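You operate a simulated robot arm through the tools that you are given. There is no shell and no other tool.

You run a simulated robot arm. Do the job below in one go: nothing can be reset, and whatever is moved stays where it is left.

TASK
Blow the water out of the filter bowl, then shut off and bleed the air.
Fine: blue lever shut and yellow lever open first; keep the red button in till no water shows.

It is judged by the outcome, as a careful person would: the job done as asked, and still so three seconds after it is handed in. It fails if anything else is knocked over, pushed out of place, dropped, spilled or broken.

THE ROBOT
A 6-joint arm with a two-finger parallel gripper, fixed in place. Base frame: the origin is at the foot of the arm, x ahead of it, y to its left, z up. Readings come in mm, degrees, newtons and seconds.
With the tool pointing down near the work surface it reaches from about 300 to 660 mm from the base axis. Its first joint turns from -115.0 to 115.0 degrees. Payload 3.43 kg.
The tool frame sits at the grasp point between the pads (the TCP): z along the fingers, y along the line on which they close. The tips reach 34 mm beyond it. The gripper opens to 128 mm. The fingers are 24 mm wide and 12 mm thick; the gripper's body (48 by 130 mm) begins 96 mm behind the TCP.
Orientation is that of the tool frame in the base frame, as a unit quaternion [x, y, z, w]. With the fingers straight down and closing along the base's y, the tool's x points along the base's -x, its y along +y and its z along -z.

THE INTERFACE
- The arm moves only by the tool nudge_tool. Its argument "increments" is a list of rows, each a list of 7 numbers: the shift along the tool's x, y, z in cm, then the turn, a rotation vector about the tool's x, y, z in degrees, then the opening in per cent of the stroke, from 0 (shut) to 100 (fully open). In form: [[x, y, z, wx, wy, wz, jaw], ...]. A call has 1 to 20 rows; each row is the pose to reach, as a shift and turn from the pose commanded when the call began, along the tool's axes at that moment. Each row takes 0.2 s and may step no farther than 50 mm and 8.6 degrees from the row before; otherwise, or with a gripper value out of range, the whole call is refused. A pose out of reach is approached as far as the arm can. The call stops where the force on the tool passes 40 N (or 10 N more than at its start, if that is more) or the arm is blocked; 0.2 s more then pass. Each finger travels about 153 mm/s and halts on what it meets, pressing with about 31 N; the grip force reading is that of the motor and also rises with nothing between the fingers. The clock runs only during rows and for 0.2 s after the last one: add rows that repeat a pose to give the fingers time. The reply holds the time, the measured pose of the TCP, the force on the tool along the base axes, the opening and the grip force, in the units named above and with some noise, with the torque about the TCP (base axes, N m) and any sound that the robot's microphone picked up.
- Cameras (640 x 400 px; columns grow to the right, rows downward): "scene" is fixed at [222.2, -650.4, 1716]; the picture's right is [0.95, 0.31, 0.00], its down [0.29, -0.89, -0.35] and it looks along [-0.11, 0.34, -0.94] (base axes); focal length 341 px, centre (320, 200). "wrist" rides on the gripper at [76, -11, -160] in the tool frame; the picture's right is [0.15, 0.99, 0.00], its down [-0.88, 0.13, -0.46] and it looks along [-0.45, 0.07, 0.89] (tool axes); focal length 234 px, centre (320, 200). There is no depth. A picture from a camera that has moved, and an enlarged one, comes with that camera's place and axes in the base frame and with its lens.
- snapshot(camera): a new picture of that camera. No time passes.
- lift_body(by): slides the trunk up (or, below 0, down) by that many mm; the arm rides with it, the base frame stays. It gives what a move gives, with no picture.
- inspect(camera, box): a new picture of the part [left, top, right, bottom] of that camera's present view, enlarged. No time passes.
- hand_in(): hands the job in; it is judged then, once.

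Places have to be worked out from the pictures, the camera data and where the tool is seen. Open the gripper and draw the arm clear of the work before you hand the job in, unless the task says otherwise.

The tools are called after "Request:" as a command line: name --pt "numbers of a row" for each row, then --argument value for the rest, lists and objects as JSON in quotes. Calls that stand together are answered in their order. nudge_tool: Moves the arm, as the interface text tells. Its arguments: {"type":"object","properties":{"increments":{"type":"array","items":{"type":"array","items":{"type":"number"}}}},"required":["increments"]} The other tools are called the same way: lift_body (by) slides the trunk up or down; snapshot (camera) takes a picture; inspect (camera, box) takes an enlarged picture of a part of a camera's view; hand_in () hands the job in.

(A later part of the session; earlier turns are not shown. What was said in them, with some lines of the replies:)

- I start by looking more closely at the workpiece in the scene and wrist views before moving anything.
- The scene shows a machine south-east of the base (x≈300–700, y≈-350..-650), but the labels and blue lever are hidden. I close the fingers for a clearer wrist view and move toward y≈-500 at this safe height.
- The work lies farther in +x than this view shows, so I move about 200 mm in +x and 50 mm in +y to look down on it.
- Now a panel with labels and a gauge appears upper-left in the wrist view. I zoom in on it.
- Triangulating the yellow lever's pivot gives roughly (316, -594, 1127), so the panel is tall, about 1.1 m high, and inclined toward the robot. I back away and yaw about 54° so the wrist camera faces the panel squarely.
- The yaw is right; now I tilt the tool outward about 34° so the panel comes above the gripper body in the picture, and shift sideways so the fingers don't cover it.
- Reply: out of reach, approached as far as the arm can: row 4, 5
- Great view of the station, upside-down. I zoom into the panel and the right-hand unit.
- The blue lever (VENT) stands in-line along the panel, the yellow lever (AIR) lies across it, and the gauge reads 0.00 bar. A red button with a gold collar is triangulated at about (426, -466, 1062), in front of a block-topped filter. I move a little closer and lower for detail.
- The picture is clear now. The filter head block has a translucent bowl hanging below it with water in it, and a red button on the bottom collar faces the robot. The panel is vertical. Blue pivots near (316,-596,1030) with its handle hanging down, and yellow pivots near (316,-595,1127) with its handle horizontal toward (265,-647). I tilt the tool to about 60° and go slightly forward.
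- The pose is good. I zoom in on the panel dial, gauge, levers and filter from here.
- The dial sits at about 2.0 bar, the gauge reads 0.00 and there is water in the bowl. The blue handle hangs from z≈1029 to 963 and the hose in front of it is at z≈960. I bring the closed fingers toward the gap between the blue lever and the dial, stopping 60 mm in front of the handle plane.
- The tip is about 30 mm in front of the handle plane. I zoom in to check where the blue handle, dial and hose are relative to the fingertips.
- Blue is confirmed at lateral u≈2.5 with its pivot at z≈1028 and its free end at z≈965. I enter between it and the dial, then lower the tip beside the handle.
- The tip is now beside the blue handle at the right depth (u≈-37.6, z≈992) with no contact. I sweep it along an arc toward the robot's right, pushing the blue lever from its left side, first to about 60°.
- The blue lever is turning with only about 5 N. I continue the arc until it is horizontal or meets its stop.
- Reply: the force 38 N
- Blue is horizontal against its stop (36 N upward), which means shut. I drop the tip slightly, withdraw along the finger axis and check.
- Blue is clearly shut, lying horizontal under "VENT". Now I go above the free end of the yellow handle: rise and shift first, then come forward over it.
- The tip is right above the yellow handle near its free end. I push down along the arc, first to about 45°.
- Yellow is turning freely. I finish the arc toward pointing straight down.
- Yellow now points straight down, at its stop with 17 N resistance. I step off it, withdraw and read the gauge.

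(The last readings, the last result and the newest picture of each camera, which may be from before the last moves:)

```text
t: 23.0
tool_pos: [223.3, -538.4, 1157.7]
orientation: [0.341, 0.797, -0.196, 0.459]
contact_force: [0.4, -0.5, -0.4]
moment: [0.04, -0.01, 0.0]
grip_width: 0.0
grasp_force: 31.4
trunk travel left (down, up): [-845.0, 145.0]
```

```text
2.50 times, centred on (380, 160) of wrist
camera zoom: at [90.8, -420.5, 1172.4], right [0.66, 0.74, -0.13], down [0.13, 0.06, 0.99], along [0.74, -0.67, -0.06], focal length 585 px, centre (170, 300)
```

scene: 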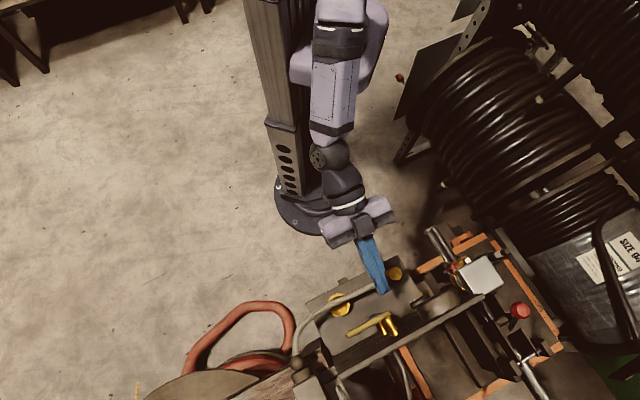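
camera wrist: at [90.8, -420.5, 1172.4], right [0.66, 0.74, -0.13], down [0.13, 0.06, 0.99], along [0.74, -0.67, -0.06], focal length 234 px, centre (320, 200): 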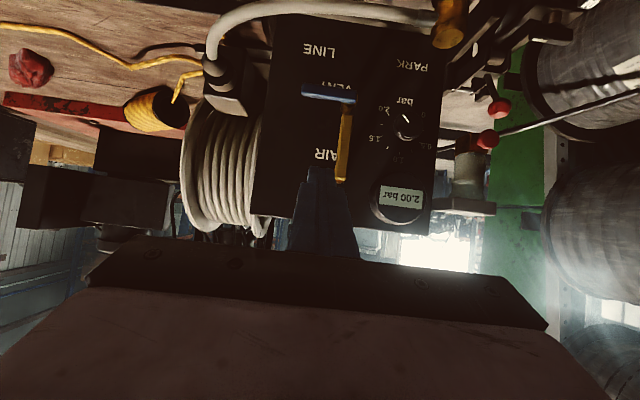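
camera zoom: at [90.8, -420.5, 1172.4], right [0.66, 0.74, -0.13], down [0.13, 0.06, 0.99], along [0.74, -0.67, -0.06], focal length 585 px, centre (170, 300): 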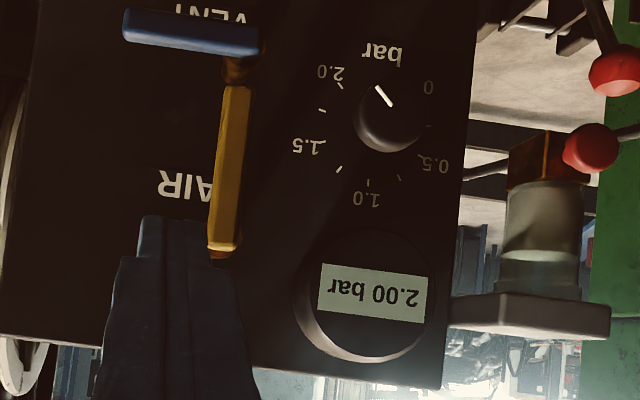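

The gauge now reads 2.00 bar, so the levers are set correctly. I move sideways in front of the filter, staying well back, then flatten the tool and roll it 90° so the wrist camera can see the bowl past the fingers while pressing.

Request:
nudge_tool --pt "0 4 0 0 0 0 0" --pt "0 8 0 0 0 0 0" --pt "0 12 0 0 0 0 0" --pt "0 16 0 0 0 0 0" --pt "0 19.5 0 0 0 0 0" --pt "0 19.5 0 0 -7 0 0" --pt "0 19.5 0 0 -14 0 0" --pt "0 19.5 0 0 -20 0 0" --pt "0 19.5 0 0 -20 0 0"

Request:
snapshot --camera "wrist"

Request:
snapshot --camera "scene"

```text
t: 25.0
tool_pos: [363.8, -402.1, 1155.2]
orientation: [0.3, 0.704, -0.253, 0.592]
contact_force: [0.6, -0.2, 0.1]
moment: [0.01, -0.01, 0.01]
grip_width: 0.1
grasp_force: 31.1
trunk travel left (down, up): [-845.0, 145.0]
```

```text
taken
camera wrist: at [235.5, -288.6, 1109.6], right [0.7, 0.7, -0.14], down [-0.11, 0.3, 0.95], along [0.71, -0.64, 0.29], focal length 234 px, centre (320, 200)
```

wrist: 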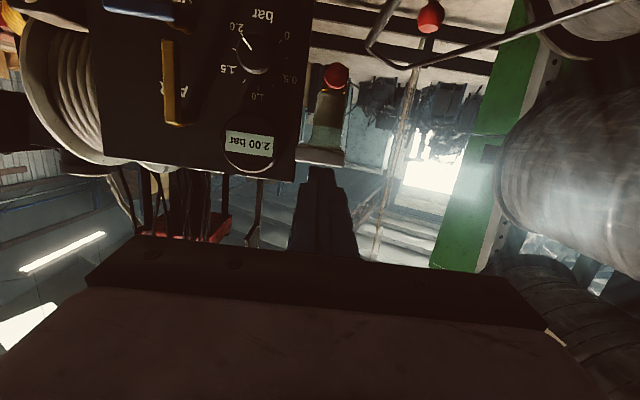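

```text
taken
```

scene: 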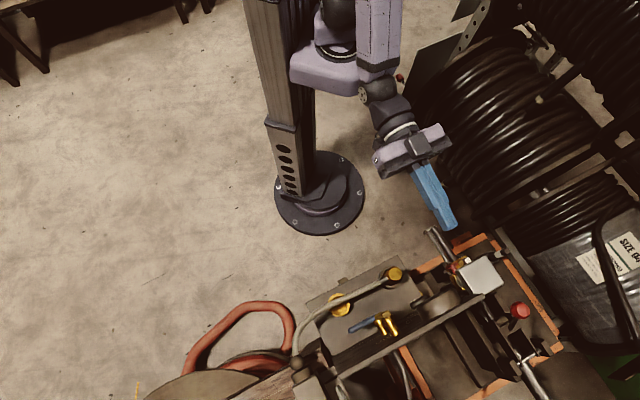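

I roll the tool 90° about its axis here, clear of everything.

Request:
nudge_tool --pt "0 0 0 0 0 8.2 0" --pt "0 0 0 0 0 16.4 0" --pt "0 0 0 0 0 24.6 0" --pt "0 0 0 0 0 32.8 0" --pt "0 0 0 0 0 41 0" --pt "0 0 0 0 0 49.2 0" --pt "0 0 0 0 0 57.4 0" --pt "0 0 0 0 0 65.6 0" --pt "0 0 0 0 0 73.8 0" --pt "0 0 0 0 0 82 0" --pt "0 0 0 0 0 90 0" --pt "0 0 0 0 0 90 0"

Request:
snapshot --camera "wrist"

```text
t: 27.6
tool_pos: [363.5, -403.1, 1155.5]
orientation: [0.711, 0.285, 0.24, 0.597]
contact_force: [-0.4, -0.1, 0.0]
moment: [0.01, 0.03, -0.04]
grip_width: 0.0
grasp_force: 31.6
trunk travel left (down, up): [-845.0, 145.0]
```

```text
taken
camera wrist: at [307.5, -236.5, 1172.9], right [0.22, -0.02, 0.97], down [-0.93, -0.3, 0.21], along [0.29, -0.95, -0.09], focal length 234 px, centre (320, 200)
```

wrist: 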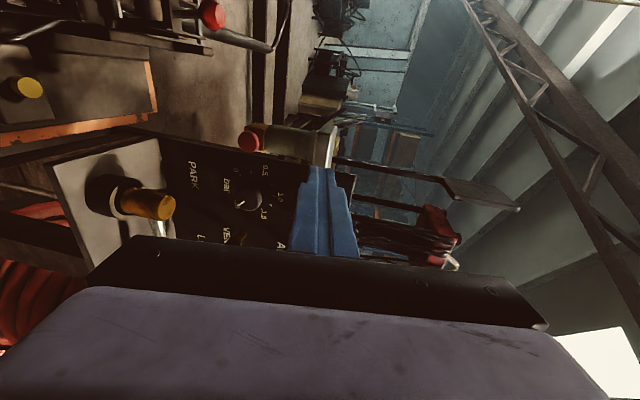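

The roll works and the bowl is visible beside the fingers. The button ray agrees with (424, -463, 1060). I lower to button height and advance to about 10 mm short of it.

Request:
nudge_tool --pt "0 -3.14 0.55 0 0 0 0" --pt "0 -6.28 1.1 0 0 0 0" --pt "0.1 -9.41 1.66 0 0 0 0" --pt "0.1 -9.07 3.6 0 0 0 0" --pt "0.1 -8.74 5.3 0 0 0 0" --pt "0.1 -8.74 5.3 0 0 0 0"

Request:
snapshot --camera "wrist"

Request:
inspect --camera "scene" --box '[410, 220, 506, 300]'

Request:
inspect --camera "wrist" --box '[240, 100, 400, 200]'

```text
t: 29.0
tool_pos: [378.2, -436.5, 1059.9]
orientation: [0.709, 0.289, 0.244, 0.595]
contact_force: [0.1, -0.5, 0.5]
moment: [0.01, 0.01, -0.02]
grip_width: 0.1
grasp_force: 31.0
out of reach, approached as far as the arm can: row 3, 4, 5, 6
trunk travel left (down, up): [-845.0, 145.0]
```

```text
taken
camera wrist: at [320.3, -270.9, 1077.7], right [0.22, -0.02, 0.97], down [-0.93, -0.31, 0.21], along [0.3, -0.95, -0.09], focal length 234 px, centre (320, 200)
```

wrist: 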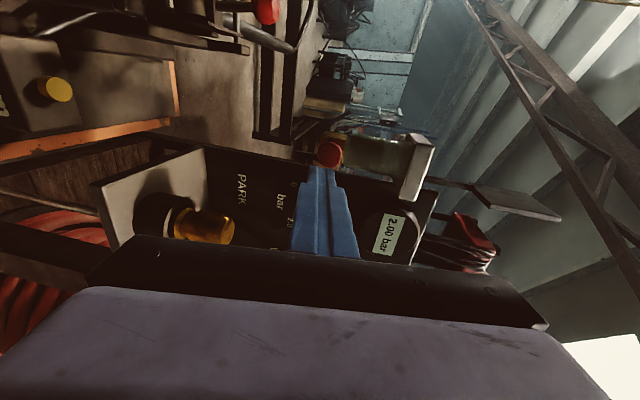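

```text
5.00 times, centred on (458, 260) of scene
camera zoom: at [222.2, -650.4, 1716.0], right [0.95, 0.31, 0.0], down [0.29, -0.89, -0.35], along [-0.11, 0.34, -0.94], focal length 1704 px, centre (-370, -100)
```

zoom: 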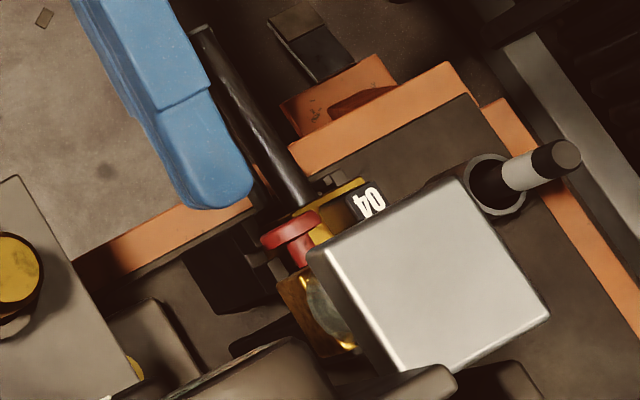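

```text
4.00 times, centred on (320, 150) of wrist
camera zoom: at [320.3, -270.9, 1077.7], right [0.22, -0.02, 0.97], down [-0.93, -0.31, 0.21], along [0.3, -0.95, -0.09], focal length 937 px, centre (320, 400)
```

zoom: 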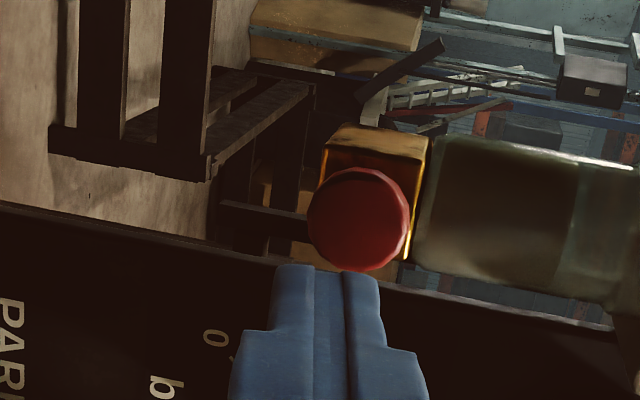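

The arm ran out of reach this low with this trunk height (lateral error about 13 mm). I raise the tool again relative to the trunk; then I will lower the trunk instead.

Request:
nudge_tool --pt "0 0.2 -1.5 0 0 0 0" --pt "0 3.3 -2.1 0 0 0 0" --pt "0 6.5 -2.7 0 0 0 0" --pt "0 9.7 -3.2 0 0 0 0" --pt "0 9.7 -3.2 0 0 0 0"

```text
t: 30.2
tool_pos: [368.1, -426.4, 1162.3]
orientation: [0.711, 0.286, 0.238, 0.596]
contact_force: [-0.2, 0.5, -0.7]
moment: [-0.01, -0.02, -0.01]
grip_width: 0.1
grasp_force: 30.9
trunk travel left (down, up): [-845.0, 145.0]
```

The tool recovered to z 1162. Now I lower the trunk by 102 mm so the tool descends to button height with a comfortable arm posture.

Request:
lift_body --by -102

Request:
inspect --camera "wrist" --box '[240, 100, 400, 200]'

Request:
snapshot --camera "scene"

```text
t: 31.5
tool_pos: [367.7, -424.7, 1060.7]
orientation: [0.711, 0.286, 0.24, 0.596]
contact_force: [-0.1, 0.3, 0.1]
moment: [-0.01, -0.04, -0.03]
grip_width: 0.2
grasp_force: 31.1
trunk travel left (down, up): [-743.0, 247.0]
```

```text
4.00 times, centred on (320, 150) of wrist
camera zoom: at [311.5, -259.2, 1078.5], right [0.22, -0.02, 0.97], down [-0.93, -0.3, 0.21], along [0.29, -0.95, -0.09], focal length 937 px, centre (320, 400)
```

zoom: 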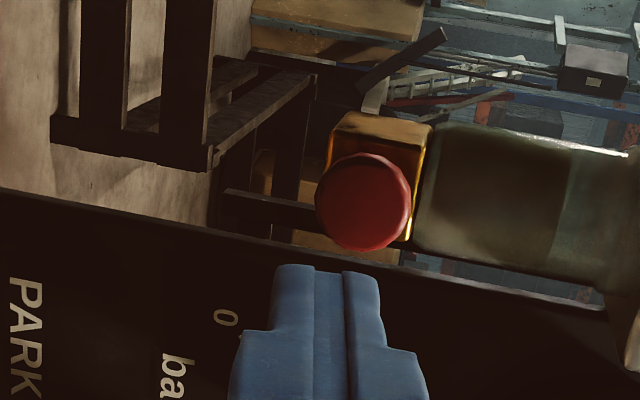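

```text
taken
```

scene: 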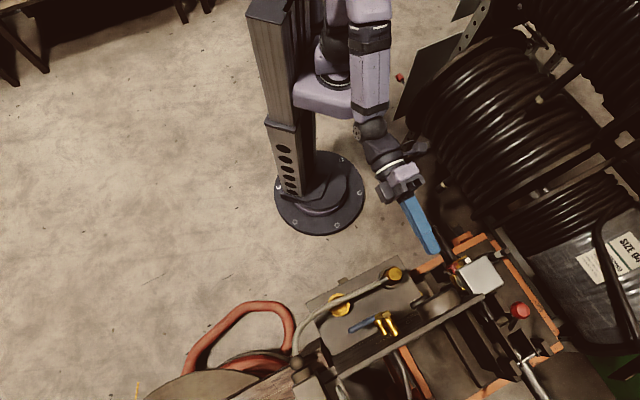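

From here the button centre is at u≈-170, z≈1058.5, and the bowl shows dark water up to a visible level line. I align laterally and approach to just short of contact.

Request:
nudge_tool --pt "0.7 -0.2 0.07 0 0 0 0" --pt "1.38 -0.39 0.1 0 0 0 0" --pt "1.38 -0.18 1.3 0 0 0 0" --pt "1.38 0.03 2.53 0 0 0 0" --pt "1.38 0.03 2.53 0 0 0 0"

Request:
inspect --camera "wrist" --box '[240, 100, 400, 200]'

Request:
inspect --camera "scene" --box '[410, 220, 506, 300]'

```text
t: 32.7
tool_pos: [392.1, -435.2, 1055.9]
orientation: [0.711, 0.288, 0.242, 0.594]
contact_force: [-0.1, 0.5, 0.5]
moment: [0.02, -0.01, -0.03]
grip_width: 0.0
grasp_force: 30.5
trunk travel left (down, up): [-743.0, 247.0]
```

```text
4.00 times, centred on (320, 150) of wrist
camera zoom: at [335.5, -269.3, 1074.6], right [0.22, -0.02, 0.97], down [-0.93, -0.31, 0.21], along [0.3, -0.95, -0.09], focal length 937 px, centre (320, 400)
```

zoom: 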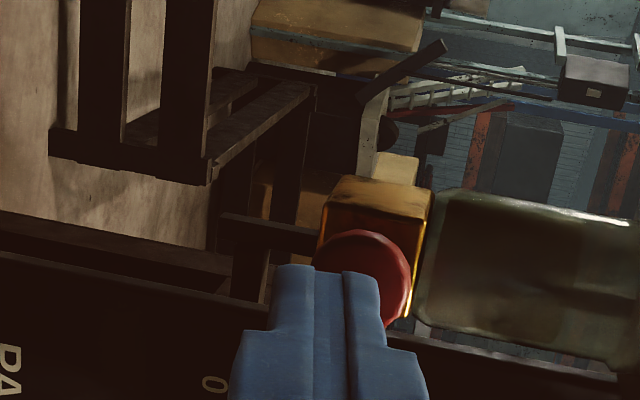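

```text
5.00 times, centred on (458, 260) of scene
camera zoom: at [222.2, -650.4, 1716.0], right [0.95, 0.31, 0.0], down [0.29, -0.89, -0.35], along [-0.11, 0.34, -0.94], focal length 1704 px, centre (-370, -100)
```

zoom: 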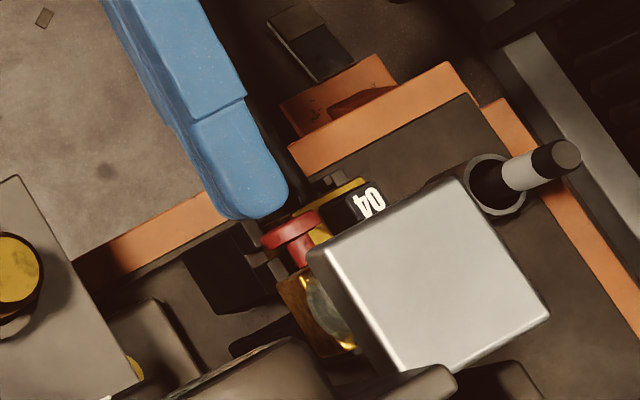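

The tip is about 5 mm short of the cap and a few millimetres too far to the panel side. I correct that and press in gently, watching the force.

Request:
nudge_tool --pt "0.45 0 0 0 0 0 0" --pt "0.45 0.04 0.25 0 0 0 0" --pt "0.45 0.09 0.5 0 0 0 0" --pt "0.45 0.13 0.75 0 0 0 0" --pt "0.45 0.17 1.0 0 0 0 0" --pt "0.45 0.17 1.0 0 0 0 0"

Request:
inspect --camera "wrist" --box '[260, 100, 420, 200]'

Request:
inspect --camera "scene" --box '[410, 220, 506, 300]'

```text
t: 34.1
tool_pos: [399.5, -443.1, 1057.5]
orientation: [0.71, 0.288, 0.243, 0.594]
contact_force: [-1.5, 2.5, -0.6]
moment: [0.02, 0.08, -0.01]
grip_width: 0.1
grasp_force: 31.0
out of reach, approached as far as the arm can: row 1, 2, 3, 4, 5, 6
trunk travel left (down, up): [-743.0, 247.0]
```

```text
4.00 times, centred on (340, 150) of wrist
camera zoom: at [341.5, -276.3, 1075.9], right [0.23, -0.02, 0.97], down [-0.93, -0.31, 0.21], along [0.3, -0.95, -0.09], focal length 937 px, centre (240, 400)
```

zoom: 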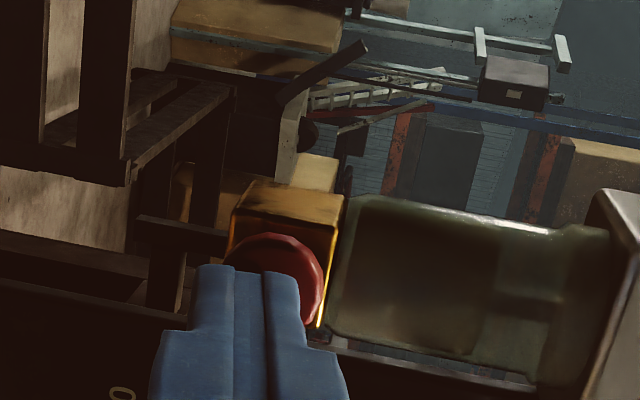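

```text
5.00 times, centred on (458, 260) of scene
camera zoom: at [222.2, -650.4, 1716.0], right [0.95, 0.31, 0.0], down [0.29, -0.89, -0.35], along [-0.11, 0.34, -0.94], focal length 1704 px, centre (-370, -100)
```

zoom: 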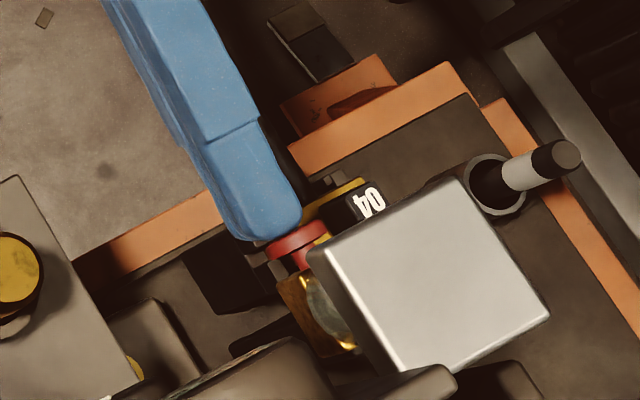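

Contact is made at about 3 N and the cap starts to move; a joint limit is holding the lateral position, but the contact is on the cap. I push farther in.

Request:
nudge_tool --pt "0 0.04 0.25 0 0 0 0" --pt "0 0.09 0.5 0 0 0 0" --pt "0 0.13 0.75 0 0 0 0" --pt "0 0.17 1.0 0 0 0 0" --pt "0 0.17 1.0 0 0 0 0"

Request:
inspect --camera "wrist" --box '[260, 100, 420, 200]'

Request:
inspect --camera "scene" --box '[410, 220, 506, 300]'

```text
t: 35.3
tool_pos: [404.9, -449.0, 1058.1]
orientation: [0.71, 0.289, 0.242, 0.594]
contact_force: [-14.2, 16.0, -2.0]
moment: [0.01, 0.03, 0.17]
grip_width: 0.1
grasp_force: 31.0
trunk travel left (down, up): [-743.0, 247.0]
heard: click
```

```text
4.00 times, centred on (340, 150) of wrist
camera zoom: at [346.0, -282.2, 1076.9], right [0.22, -0.02, 0.97], down [-0.93, -0.31, 0.21], along [0.3, -0.95, -0.09], focal length 937 px, centre (240, 400)
```

zoom: 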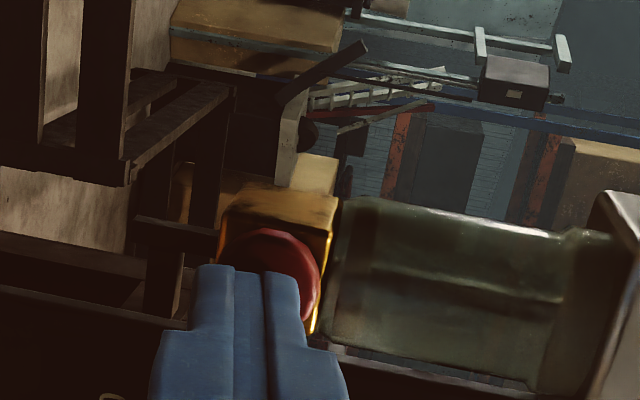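

```text
5.00 times, centred on (458, 260) of scene
camera zoom: at [222.2, -650.4, 1716.0], right [0.95, 0.31, 0.0], down [0.29, -0.89, -0.35], along [-0.11, 0.34, -0.94], focal length 1704 px, centre (-370, -100)
```

zoom: 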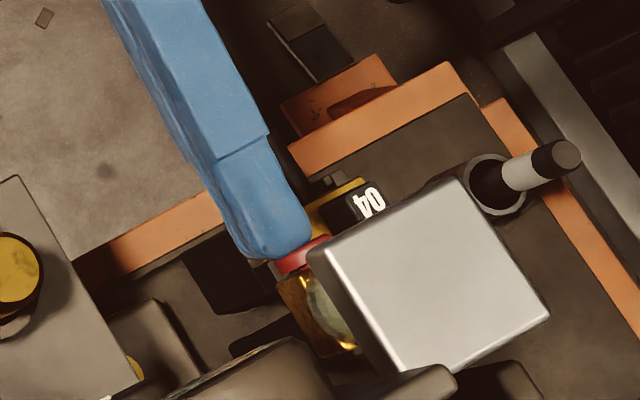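

A click sounded, the force is 21 N, and the water level in the bowl is dropping. I hold the button in for about 2 s more and check.

Request:
nudge_tool --pt "0 0 0 0 0 0 0" --pt "0 0 0 0 0 0 0" --pt "0 0 0 0 0 0 0" --pt "0 0 0 0 0 0 0" --pt "0 0 0 0 0 0 0" --pt "0 0 0 0 0 0 0" --pt "0 0 0 0 0 0 0" --pt "0 0 0 0 0 0 0" --pt "0 0 0 0 0 0 0" --pt "0 0 0 0 0 0 0"

Request:
inspect --camera "wrist" --box '[300, 130, 420, 205]'

Request:
snapshot --camera "wrist"

```text
t: 37.5
tool_pos: [403.1, -447.9, 1058.2]
orientation: [0.708, 0.288, 0.243, 0.596]
contact_force: [-16.1, 15.9, -1.9]
moment: [-0.02, 0.0, 0.14]
grip_width: 0.0
grasp_force: 31.0
trunk travel left (down, up): [-743.0, 247.0]
```

```text
5.33 times, centred on (360, 168) of wrist
camera zoom: at [345.9, -282.4, 1077.7], right [0.22, -0.02, 0.97], down [-0.93, -0.31, 0.21], along [0.3, -0.95, -0.09], focal length 1249 px, centre (107, 373)
```

zoom: 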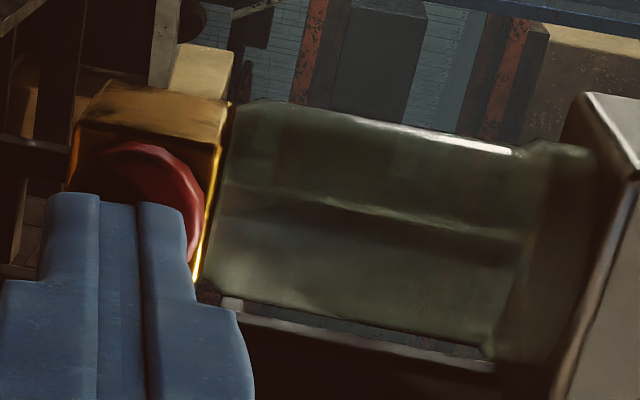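

```text
taken
camera wrist: at [345.9, -282.4, 1077.7], right [0.22, -0.02, 0.97], down [-0.93, -0.31, 0.21], along [0.3, -0.95, -0.09], focal length 234 px, centre (320, 200)
```

wrist: 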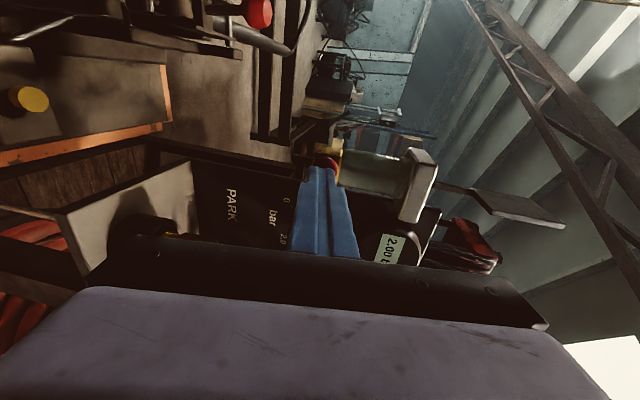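

No water is distinguishable in the bowl now. I hold 2 s longer to be sure and compare.

Request:
nudge_tool --pt "0 0 0 0 0 0 0" --pt "0 0 0 0 0 0 0" --pt "0 0 0 0 0 0 0" --pt "0 0 0 0 0 0 0" --pt "0 0 0 0 0 0 0" --pt "0 0 0 0 0 0 0" --pt "0 0 0 0 0 0 0" --pt "0 0 0 0 0 0 0" --pt "0 0 0 0 0 0 0" --pt "0 0 0 0 0 0 0"

Request:
inspect --camera "wrist" --box '[300, 130, 420, 205]'

Request:
inspect --camera "wrist" --box '[325, 140, 385, 185]'

```text
t: 39.7
tool_pos: [404.0, -447.8, 1060.0]
orientation: [0.709, 0.288, 0.244, 0.595]
contact_force: [-15.4, 15.9, -1.8]
moment: [-0.06, -0.07, 0.1]
grip_width: 0.0
grasp_force: 31.6
trunk travel left (down, up): [-743.0, 247.0]
```

```text
5.33 times, centred on (360, 168) of wrist
camera zoom: at [345.9, -282.4, 1077.8], right [0.22, -0.02, 0.97], down [-0.93, -0.31, 0.21], along [0.3, -0.95, -0.09], focal length 1249 px, centre (107, 373)
```

zoom: 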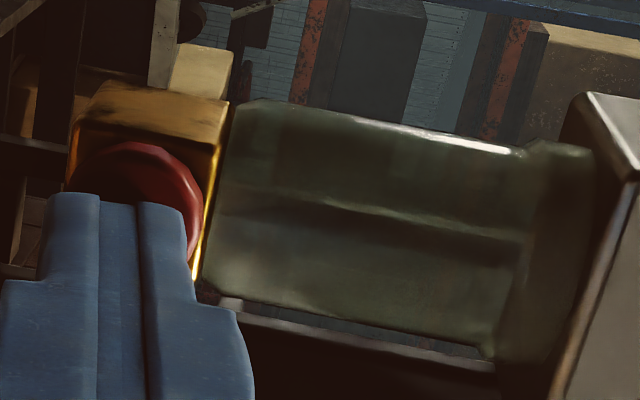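

```text
8.89 times, centred on (355, 162) of wrist
camera zoom: at [345.9, -282.4, 1077.8], right [0.22, -0.02, 0.97], down [-0.93, -0.31, 0.21], along [0.3, -0.95, -0.09], focal length 2082 px, centre (9, 533)
```

zoom: 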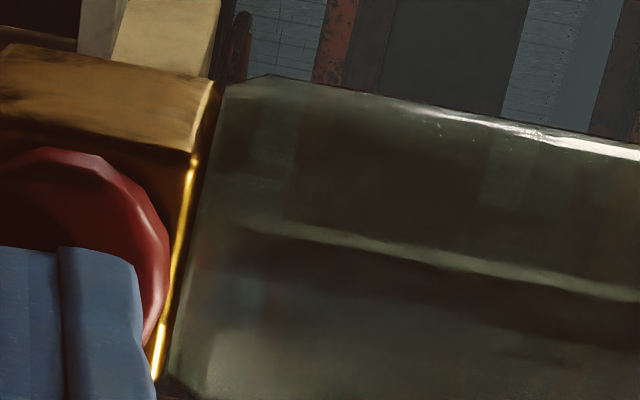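

The bowl is clear with no level line left. I release the button by withdrawing straight back and look again.

Request:
nudge_tool --pt "0 -0.2 -1.2 0 0 0 0" --pt "0 -0.5 -3 0 0 0 0" --pt "0 -0.5 -5 0 0 0 0" --pt "0 -0.5 -6 0 0 0 0" --pt "0 -0.5 -6 0 0 0 0"

Request:
inspect --camera "wrist" --box '[260, 90, 420, 190]'

Request:
inspect --camera "scene" --box '[410, 220, 506, 300]'

```text
t: 40.9
tool_pos: [366.3, -406.6, 1064.3]
orientation: [0.711, 0.286, 0.24, 0.596]
contact_force: [0.3, 0.5, -0.1]
moment: [-0.01, -0.01, 0.0]
grip_width: 0.0
grasp_force: 30.6
trunk travel left (down, up): [-743.0, 247.0]
```

```text
4.00 times, centred on (340, 140) of wrist
camera zoom: at [310.0, -239.9, 1081.4], right [0.22, -0.02, 0.97], down [-0.93, -0.3, 0.21], along [0.29, -0.95, -0.09], focal length 937 px, centre (240, 440)
```

zoom: 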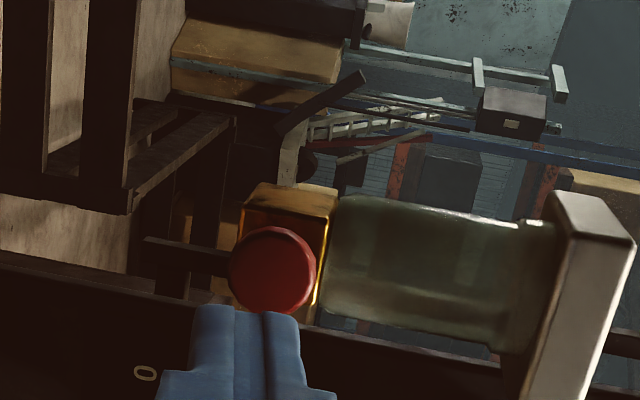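

```text
5.00 times, centred on (458, 260) of scene
camera zoom: at [222.2, -650.4, 1716.0], right [0.95, 0.31, 0.0], down [0.29, -0.89, -0.35], along [-0.11, 0.34, -0.94], focal length 1704 px, centre (-370, -100)
```

zoom: 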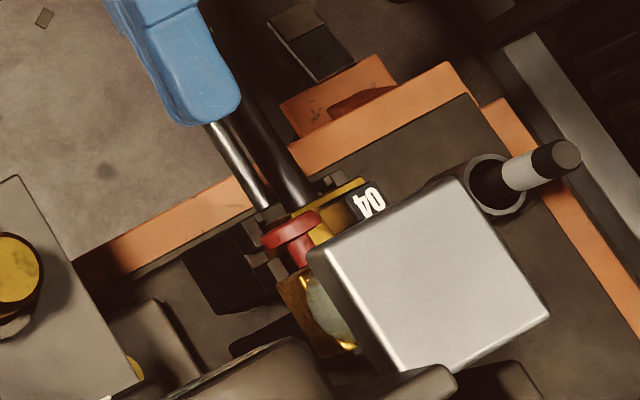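

The button has popped back out and the bowl is empty. I roll back 90°, restore the 60° tilt, and raise the trunk again for the lever work.

Request:
nudge_tool --pt "0 0 0 0 0 -8.2 0" --pt "0 0 0 0 0 -16.4 0" --pt "0 0 0 0 0 -24.6 0" --pt "0 0 0 0 0 -32.8 0" --pt "0 0 0 0 0 -41 0" --pt "0 0 0 0 0 -49.2 0" --pt "0 0 0 0 0 -57.4 0" --pt "0 0 0 0 0 -65.6 0" --pt "0 0 0 0 0 -73.8 0" --pt "0 0 0 0 0 -82 0" --pt "0 0 0 0 0 -90 0" --pt "0 0 0 0 0 -90 0"

Request:
lift_body --by 102

Request:
nudge_tool --pt "0 0 0 0 7 0 0" --pt "0 0 0 0 14 0 0" --pt "0 0 0 0 20 0 0" --pt "0 0 0 0 20 0 0"

Request:
snapshot --camera "wrist"

```text
t: 43.5
tool_pos: [365.7, -406.7, 1063.0]
orientation: [0.299, 0.705, -0.252, 0.591]
contact_force: [-0.7, -1.1, 0.4]
moment: [-0.02, 0.01, 0.01]
grip_width: 0.0
grasp_force: 31.0
trunk travel left (down, up): [-743.0, 247.0]
```

```text
t: 44.9
tool_pos: [365.0, -406.5, 1164.7]
orientation: [0.3, 0.705, -0.252, 0.591]
contact_force: [-0.7, -1.2, -0.5]
moment: [-0.02, 0.02, -0.02]
grip_width: 0.3
grasp_force: 31.4
trunk travel left (down, up): [-845.0, 145.0]
```

```text
t: 45.9
tool_pos: [364.7, -406.1, 1164.1]
orientation: [0.34, 0.797, -0.196, 0.46]
contact_force: [-0.3, -0.8, -0.5]
moment: [0.0, -0.01, -0.01]
grip_width: 0.1
grasp_force: 30.7
trunk travel left (down, up): [-845.0, 145.0]
```

```text
taken
camera wrist: at [234.4, -288.0, 1180.2], right [0.66, 0.74, -0.13], down [0.13, 0.06, 0.99], along [0.74, -0.67, -0.06], focal length 234 px, centre (320, 200)
```

wrist: 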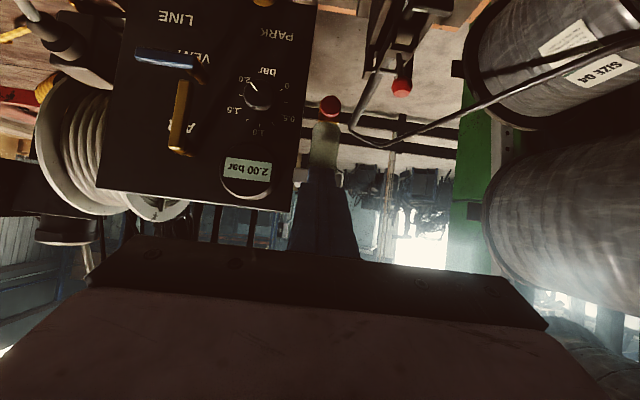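

The orientation is restored and the gauge still reads 2.00 bar. Now to shut yellow, I move to the left side of its hanging handle (u≈-34, z≈1077) and enter to the handle plane.

Request:
nudge_tool --pt "1.73 -3.3 1.36 0 0 0 0" --pt "3.45 -6.6 2.72 0 0 0 0" --pt "5.17 -9.9 4.09 0 0 0 0" --pt "6.9 -13.19 5.45 0 0 0 0" --pt "5.0 -13.19 8.9 0 0 0 0" --pt "4.0 -13.19 10.6 0 0 0 0" --pt "4.0 -13.19 10.6 0 0 0 0"

Request:
inspect --camera "wrist" --box '[220, 70, 420, 250]'

Request:
inspect --camera "scene" --box '[340, 240, 436, 350]'

```text
t: 47.5
tool_pos: [320.7, -548.9, 1076.5]
orientation: [0.339, 0.797, -0.195, 0.46]
contact_force: [0.6, -0.1, -0.1]
moment: [-0.02, 0.02, -0.01]
grip_width: 0.1
grasp_force: 30.7
trunk travel left (down, up): [-845.0, 145.0]
```

```text
2.22 times, centred on (320, 160) of wrist
camera zoom: at [189.3, -429.3, 1091.2], right [0.66, 0.74, -0.13], down [0.13, 0.06, 0.99], along [0.74, -0.67, -0.05], focal length 520 px, centre (320, 289)
```

zoom: 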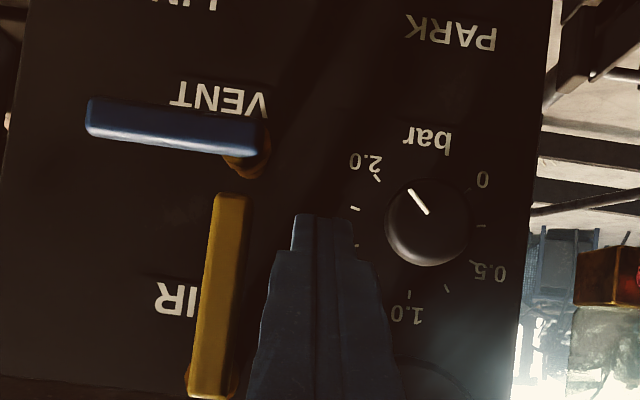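

```text
3.64 times, centred on (388, 295) of scene
camera zoom: at [222.2, -650.4, 1716.0], right [0.95, 0.31, 0.0], down [0.29, -0.89, -0.35], along [-0.11, 0.34, -0.94], focal length 1239 px, centre (73, -146)
```

zoom: 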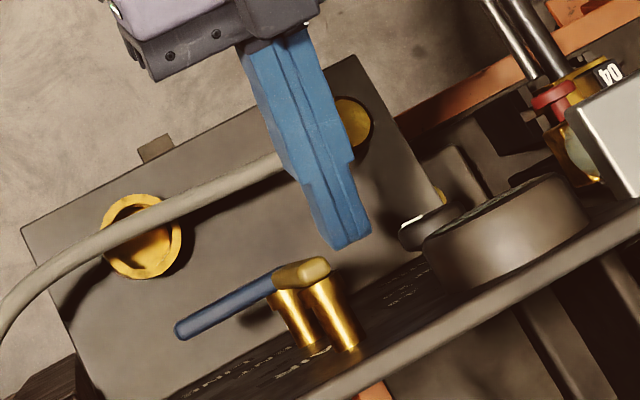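

I'm 20 mm short in depth, so I advance to the handle plane and then sweep to the right, first to about 60°.

Request:
nudge_tool --pt "-0.5 0 0.87 0 0 0 0" --pt "-1.0 0 1.73 0 0 0 0" --pt "-1.0 -0.8 1.73 0 0 0 0" --pt "-1.0 -1.6 1.73 0 0 0 0" --pt "-0.98 -2.1 1.74 0 0 0 0" --pt "-0.97 -2.55 1.75 0 0 0 0" --pt "-1.05 -3.0 1.7 0 0 0 0" --pt "-1.13 -3.5 1.66 0 0 0 0"

Request:
inspect --camera "wrist" --box '[220, 70, 420, 250]'

```text
t: 49.3
tool_pos: [308.9, -587.4, 1078.5]
orientation: [0.341, 0.796, -0.197, 0.46]
contact_force: [1.6, 0.0, -2.5]
moment: [-0.03, 0.02, 0.02]
grip_width: 0.0
grasp_force: 31.2
trunk travel left (down, up): [-845.0, 145.0]
```

```text
2.22 times, centred on (320, 160) of wrist
camera zoom: at [178.2, -470.0, 1093.5], right [0.66, 0.74, -0.13], down [0.13, 0.06, 0.99], along [0.74, -0.67, -0.06], focal length 520 px, centre (320, 289)
```

zoom: 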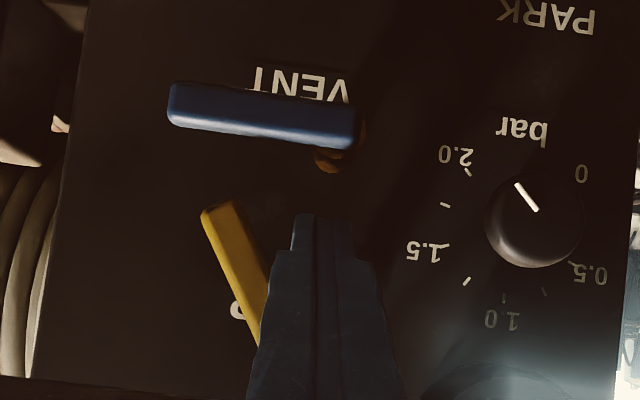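

The yellow lever is moving toward shut. I continue the lift until it is horizontal at its stop.

Request:
nudge_tool --pt "-0.36 -0.86 -0.21 0 0 0 0" --pt "-0.64 -1.22 -0.37 0 0 0 0" --pt "-0.92 -1.58 -0.53 0 0 0 0" --pt "-1.26 -1.85 -0.73 0 0 0 0" --pt "-1.61 -2.11 -0.93 0 0 0 0" --pt "-2.0 -2.26 -1.16 0 0 0 0" --pt "-2.4 -2.41 -1.39 0 0 0 0" --pt "-2.67 -2.46 -1.54 0 0 0 0"

Request:
inspect --camera "wrist" --box '[220, 70, 420, 250]'

Request:
inspect --camera "scene" --box '[340, 240, 436, 350]'

```text
t: 51.1
tool_pos: [290.8, -604.2, 1102.9]
orientation: [0.341, 0.799, -0.192, 0.456]
contact_force: [-3.6, 8.0, -23.8]
moment: [-0.08, 0.2, -0.19]
grip_width: 0.2
grasp_force: 31.0
trunk travel left (down, up): [-845.0, 145.0]
```

```text
2.22 times, centred on (320, 160) of wrist
camera zoom: at [159.9, -486.0, 1120.0], right [0.66, 0.74, -0.12], down [0.13, 0.05, 0.99], along [0.74, -0.67, -0.07], focal length 520 px, centre (320, 289)
```

zoom: 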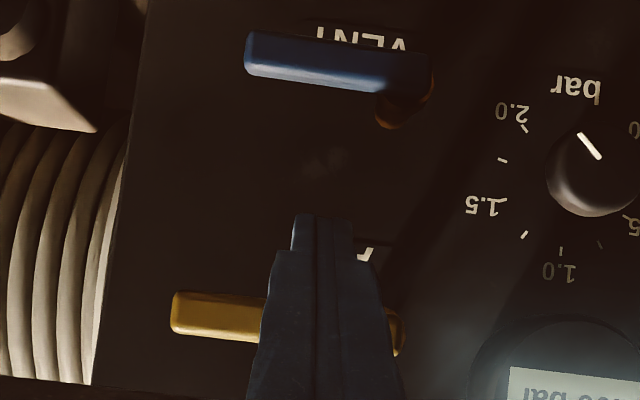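

```text
3.64 times, centred on (388, 295) of scene
camera zoom: at [222.2, -650.4, 1716.0], right [0.95, 0.31, 0.0], down [0.29, -0.89, -0.35], along [-0.11, 0.34, -0.94], focal length 1239 px, centre (73, -146)
```

zoom: 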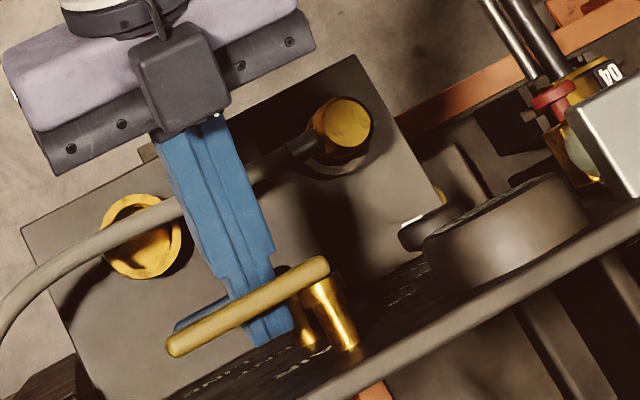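

Yellow is back horizontal at its stop (shut). The gap down to blue is about 80 mm, so I step down and right inside it to a position above blue's free end.

Request:
nudge_tool --pt "0.8 0 0.47 0 0 0 0" --pt "1.65 0 0.95 0 0 0 0" --pt "2.2 -1.1 1.25 0 0 0 0" --pt "2.7 -2.2 1.55 0 0 0 0" --pt "3.2 -3.2 1.85 0 0 0 0" --pt "3.2 -3.2 1.85 0 0 0 0"

Request:
inspect --camera "wrist" --box '[220, 70, 420, 250]'

Request:
inspect --camera "scene" --box '[340, 240, 436, 350]'

```text
t: 52.5
tool_pos: [267.9, -627.1, 1074.0]
orientation: [0.339, 0.797, -0.196, 0.46]
contact_force: [-0.6, 0.8, -0.8]
moment: [0.01, 0.03, -0.03]
grip_width: 0.1
grasp_force: 31.1
trunk travel left (down, up): [-845.0, 145.0]
```

```text
2.22 times, centred on (320, 160) of wrist
camera zoom: at [137.7, -509.7, 1088.4], right [0.66, 0.74, -0.13], down [0.13, 0.06, 0.99], along [0.74, -0.67, -0.05], focal length 520 px, centre (320, 289)
```

zoom: 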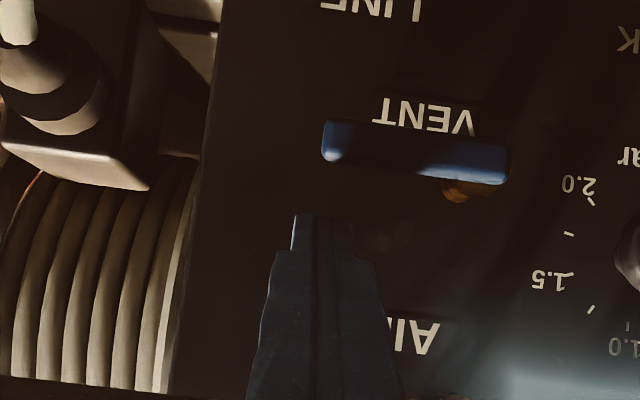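

```text
3.64 times, centred on (388, 295) of scene
camera zoom: at [222.2, -650.4, 1716.0], right [0.95, 0.31, 0.0], down [0.29, -0.89, -0.35], along [-0.11, 0.34, -0.94], focal length 1239 px, centre (73, -146)
```

zoom: 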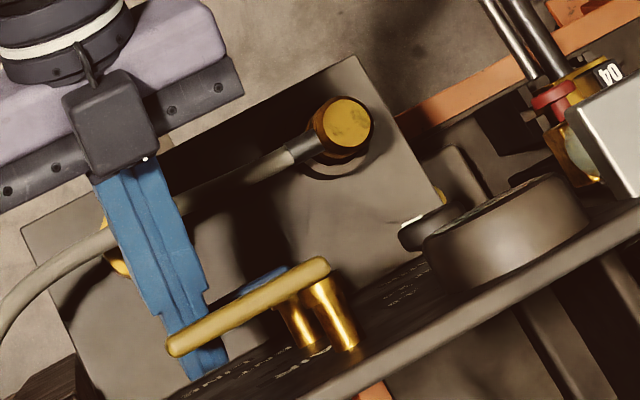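

The tip is just above blue's outer end with no contact. I push blue down along its arc, first to about 45°.

Request:
nudge_tool --pt "0.6 0.03 0.35 0 0 0 0" --pt "1.21 0.05 0.7 0 0 0 0" --pt "1.69 0.03 0.98 0 0 0 0" --pt "2.17 0.02 1.26 0 0 0 0" --pt "2.64 0.15 1.53 0 0 0 0" --pt "3.11 0.29 1.8 0 0 0 0" --pt "3.53 0.55 2.04 0 0 0 0" --pt "3.95 0.82 2.28 0 0 0 0"

Request:
inspect --camera "wrist" --box '[220, 70, 420, 250]'

```text
t: 54.3
tool_pos: [274.8, -622.3, 1026.7]
orientation: [0.34, 0.797, -0.195, 0.459]
contact_force: [-1.7, -3.0, 0.3]
moment: [-0.05, 0.05, -0.08]
grip_width: 0.3
grasp_force: 30.6
trunk travel left (down, up): [-845.0, 145.0]
```

```text
2.22 times, centred on (320, 160) of wrist
camera zoom: at [142.9, -504.2, 1041.6], right [0.66, 0.74, -0.13], down [0.13, 0.06, 0.99], along [0.74, -0.67, -0.06], focal length 520 px, centre (320, 289)
```

zoom: 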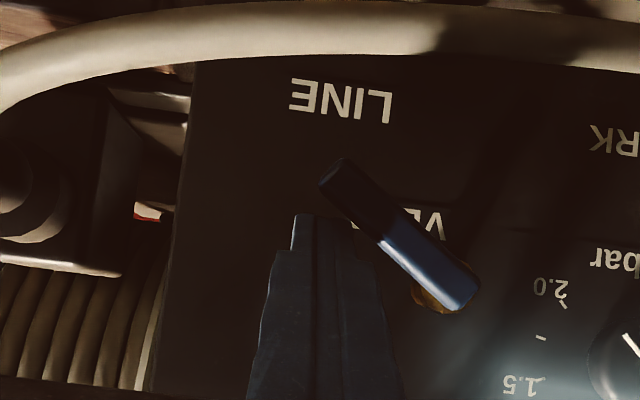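

Blue is rotating well. I complete the arc until it points straight down.

Request:
nudge_tool --pt "0.35 0.38 0.2 0 0 0 0" --pt "0.69 0.77 0.4 0 0 0 0" --pt "0.95 1.24 0.55 0 0 0 0" --pt "1.19 1.71 0.69 0 0 0 0" --pt "1.34 2.25 0.78 0 0 0 0" --pt "1.46 2.78 0.85 0 0 0 0" --pt "1.51 3.3 0.87 0 0 0 0"

Request:
inspect --camera "wrist" --box '[220, 70, 420, 250]'

```text
t: 55.9
tool_pos: [296.7, -600.1, 1006.9]
orientation: [0.341, 0.796, -0.197, 0.459]
contact_force: [-5.4, -4.6, -3.9]
moment: [-0.03, 0.08, -0.05]
grip_width: 0.0
grasp_force: 30.6
trunk travel left (down, up): [-845.0, 145.0]
```

```text
2.22 times, centred on (320, 160) of wrist
camera zoom: at [165.3, -481.7, 1023.3], right [0.66, 0.74, -0.13], down [0.13, 0.05, 0.99], along [0.74, -0.67, -0.06], focal length 520 px, centre (320, 289)
```

zoom: 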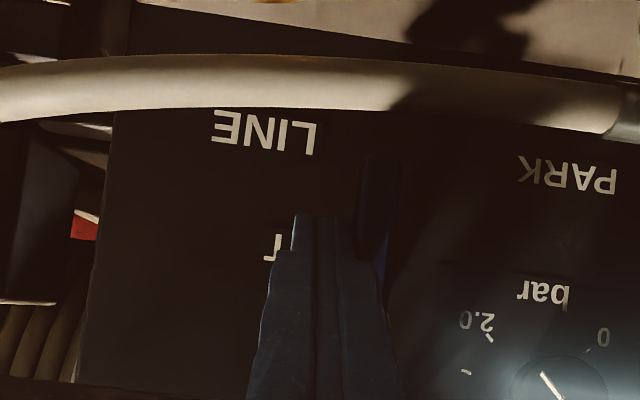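

Blue is essentially vertical, with only 8 N on it; I push a few more millimetres to make sure it is on its stop.

Request:
nudge_tool --pt "0 0.25 0 0 0 0 0" --pt "0 0.5 0 0 0 0 0" --pt "0 0.5 0 0 0 0 0"

```text
t: 56.7
tool_pos: [296.6, -599.9, 1007.9]
orientation: [0.343, 0.796, -0.196, 0.459]
contact_force: [-17.4, -17.0, -7.3]
moment: [-0.05, 0.13, -0.16]
grip_width: 0.1
grasp_force: 31.2
trunk travel left (down, up): [-845.0, 145.0]
```

The force rose to 25 N without motion, so blue is on its open stop. I step off to the right, withdraw along the finger axis and check the levers and gauge.

Request:
nudge_tool --pt "0 -1.2 0 0 0 0 0" --pt "0 -2.0 0 0 0 0 0" --pt "0 -2.0 -4 0 0 0 0" --pt "0 -2.0 -8 0 0 0 0" --pt "0 -2.0 -12 0 0 0 0" --pt "-3 -2.0 -15 0 0 0 0" --pt "-3 -2.0 -15 0 0 0 0"

Request:
snapshot --camera "wrist"

Request:
inspect --camera "wrist" --box '[260, 70, 440, 230]'

```text
t: 58.3
tool_pos: [208.7, -527.0, 1112.3]
orientation: [0.34, 0.797, -0.195, 0.459]
contact_force: [-0.5, 0.2, -0.2]
moment: [-0.03, 0.02, 0.02]
grip_width: 0.0
grasp_force: 30.9
trunk travel left (down, up): [-845.0, 145.0]
```

```text
taken
camera wrist: at [77.2, -408.5, 1127.5], right [0.66, 0.74, -0.13], down [0.13, 0.06, 0.99], along [0.74, -0.67, -0.06], focal length 234 px, centre (320, 200)
```

wrist: 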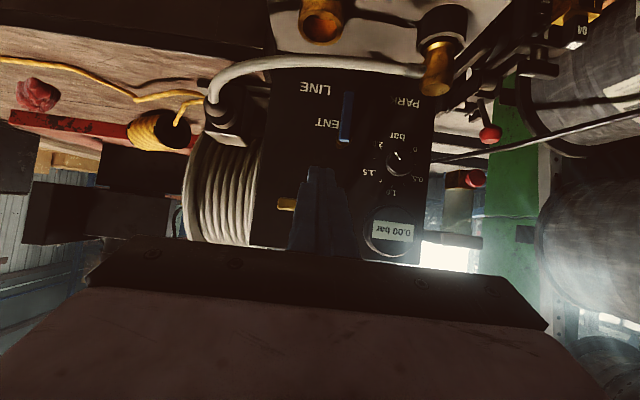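

```text
2.50 times, centred on (350, 150) of wrist
camera zoom: at [77.2, -408.5, 1127.5], right [0.66, 0.74, -0.13], down [0.13, 0.06, 0.99], along [0.74, -0.67, -0.06], focal length 585 px, centre (245, 325)
```

zoom: 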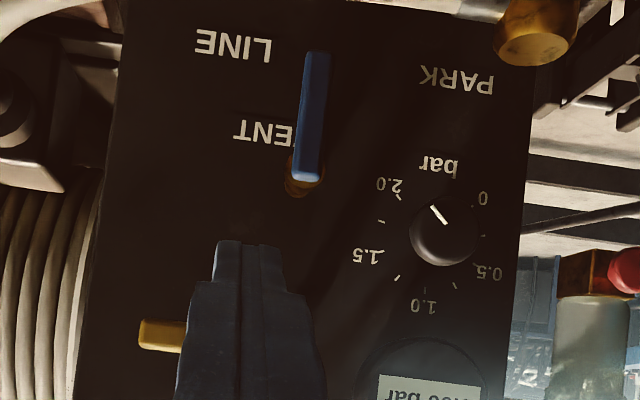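

The gauge reads 0.00 bar, yellow is across (shut) and blue in-line (open). I draw the arm back and up, open the gripper, and take a last look at the levers and the bowl.

Request:
nudge_tool --pt "-1.8 2.0 -2.2 0 0 0 0" --pt "-3.6 4.0 -4.4 0 0 0 0" --pt "-5.4 6.0 -6.6 0 0 0 30" --pt "-7.2 6.0 -7.6 0 0 0 70" --pt "-7.2 6.0 -7.6 0 0 0 100" --pt "-7.2 6.0 -7.6 0 0 0 100" --pt "-7.2 6.0 -7.6 0 0 0 100"

Request:
snapshot --camera "wrist"

Request:
inspect --camera "wrist" --box '[250, 40, 450, 200]'

Request:
snapshot --camera "scene"

```text
t: 59.9
tool_pos: [231.4, -464.3, 1210.7]
orientation: [0.34, 0.797, -0.196, 0.46]
contact_force: [0.1, 0.9, 0.0]
moment: [0.01, 0.01, 0.01]
grip_width: 127.9
grasp_force: 0.0
trunk travel left (down, up): [-845.0, 145.0]
```

```text
taken
camera wrist: at [100.3, -345.9, 1226.2], right [0.66, 0.74, -0.13], down [0.13, 0.06, 0.99], along [0.74, -0.67, -0.05], focal length 234 px, centre (320, 200)
```

wrist: 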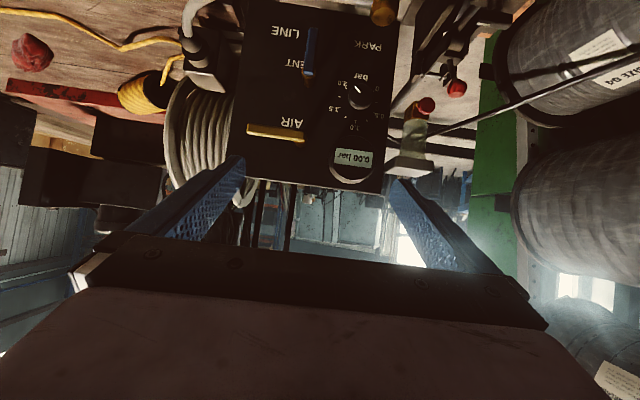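

```text
2.50 times, centred on (350, 120) of wrist
camera zoom: at [100.3, -345.9, 1226.2], right [0.66, 0.74, -0.13], down [0.13, 0.06, 0.99], along [0.74, -0.67, -0.05], focal length 585 px, centre (245, 400)
```

zoom: 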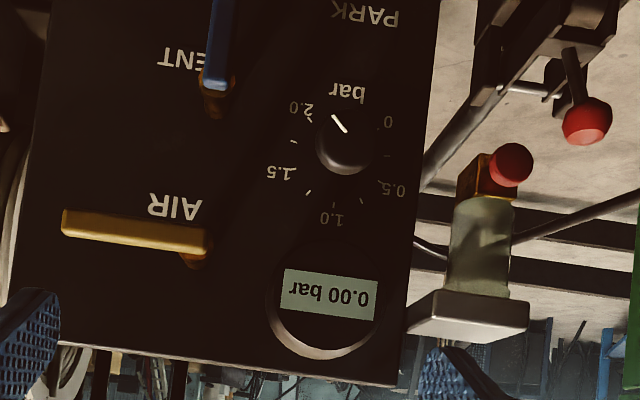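

```text
taken
```

scene: 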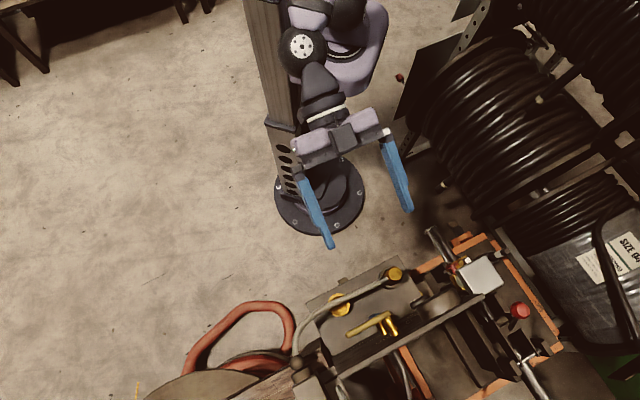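

The bowl is clear (the background shows through it), the gauge reads 0.00 bar, yellow is shut, blue is open and the button is out. The arm is clear with the gripper open and nothing else has moved, so I hand the job in.

Request:
hand_in

```text
The job is handed in.
```

The water is out of the filter bowl, and the air is shut off and bled. I handed the job in after a last check.

- **Setting up:** I shut the blue lever first, then opened the yellow one. Both went to their stops, and the gauge rose to 2.00 bar.
- **Blowing out:** I kept the red button in for about 5 seconds. The level dropped soon after I pressed it, and I held on for about 2 seconds after no water showed. The button came back out when released.
- **Shutting off and bleeding:** I shut yellow, then opened blue to its stop. The gauge went back to 0.00 bar.

At the end the bowl looked clear. The arm was drawn back with the gripper open. I saw nothing knocked over or pushed out of place, and I left the pressure dial and the hose as they were.
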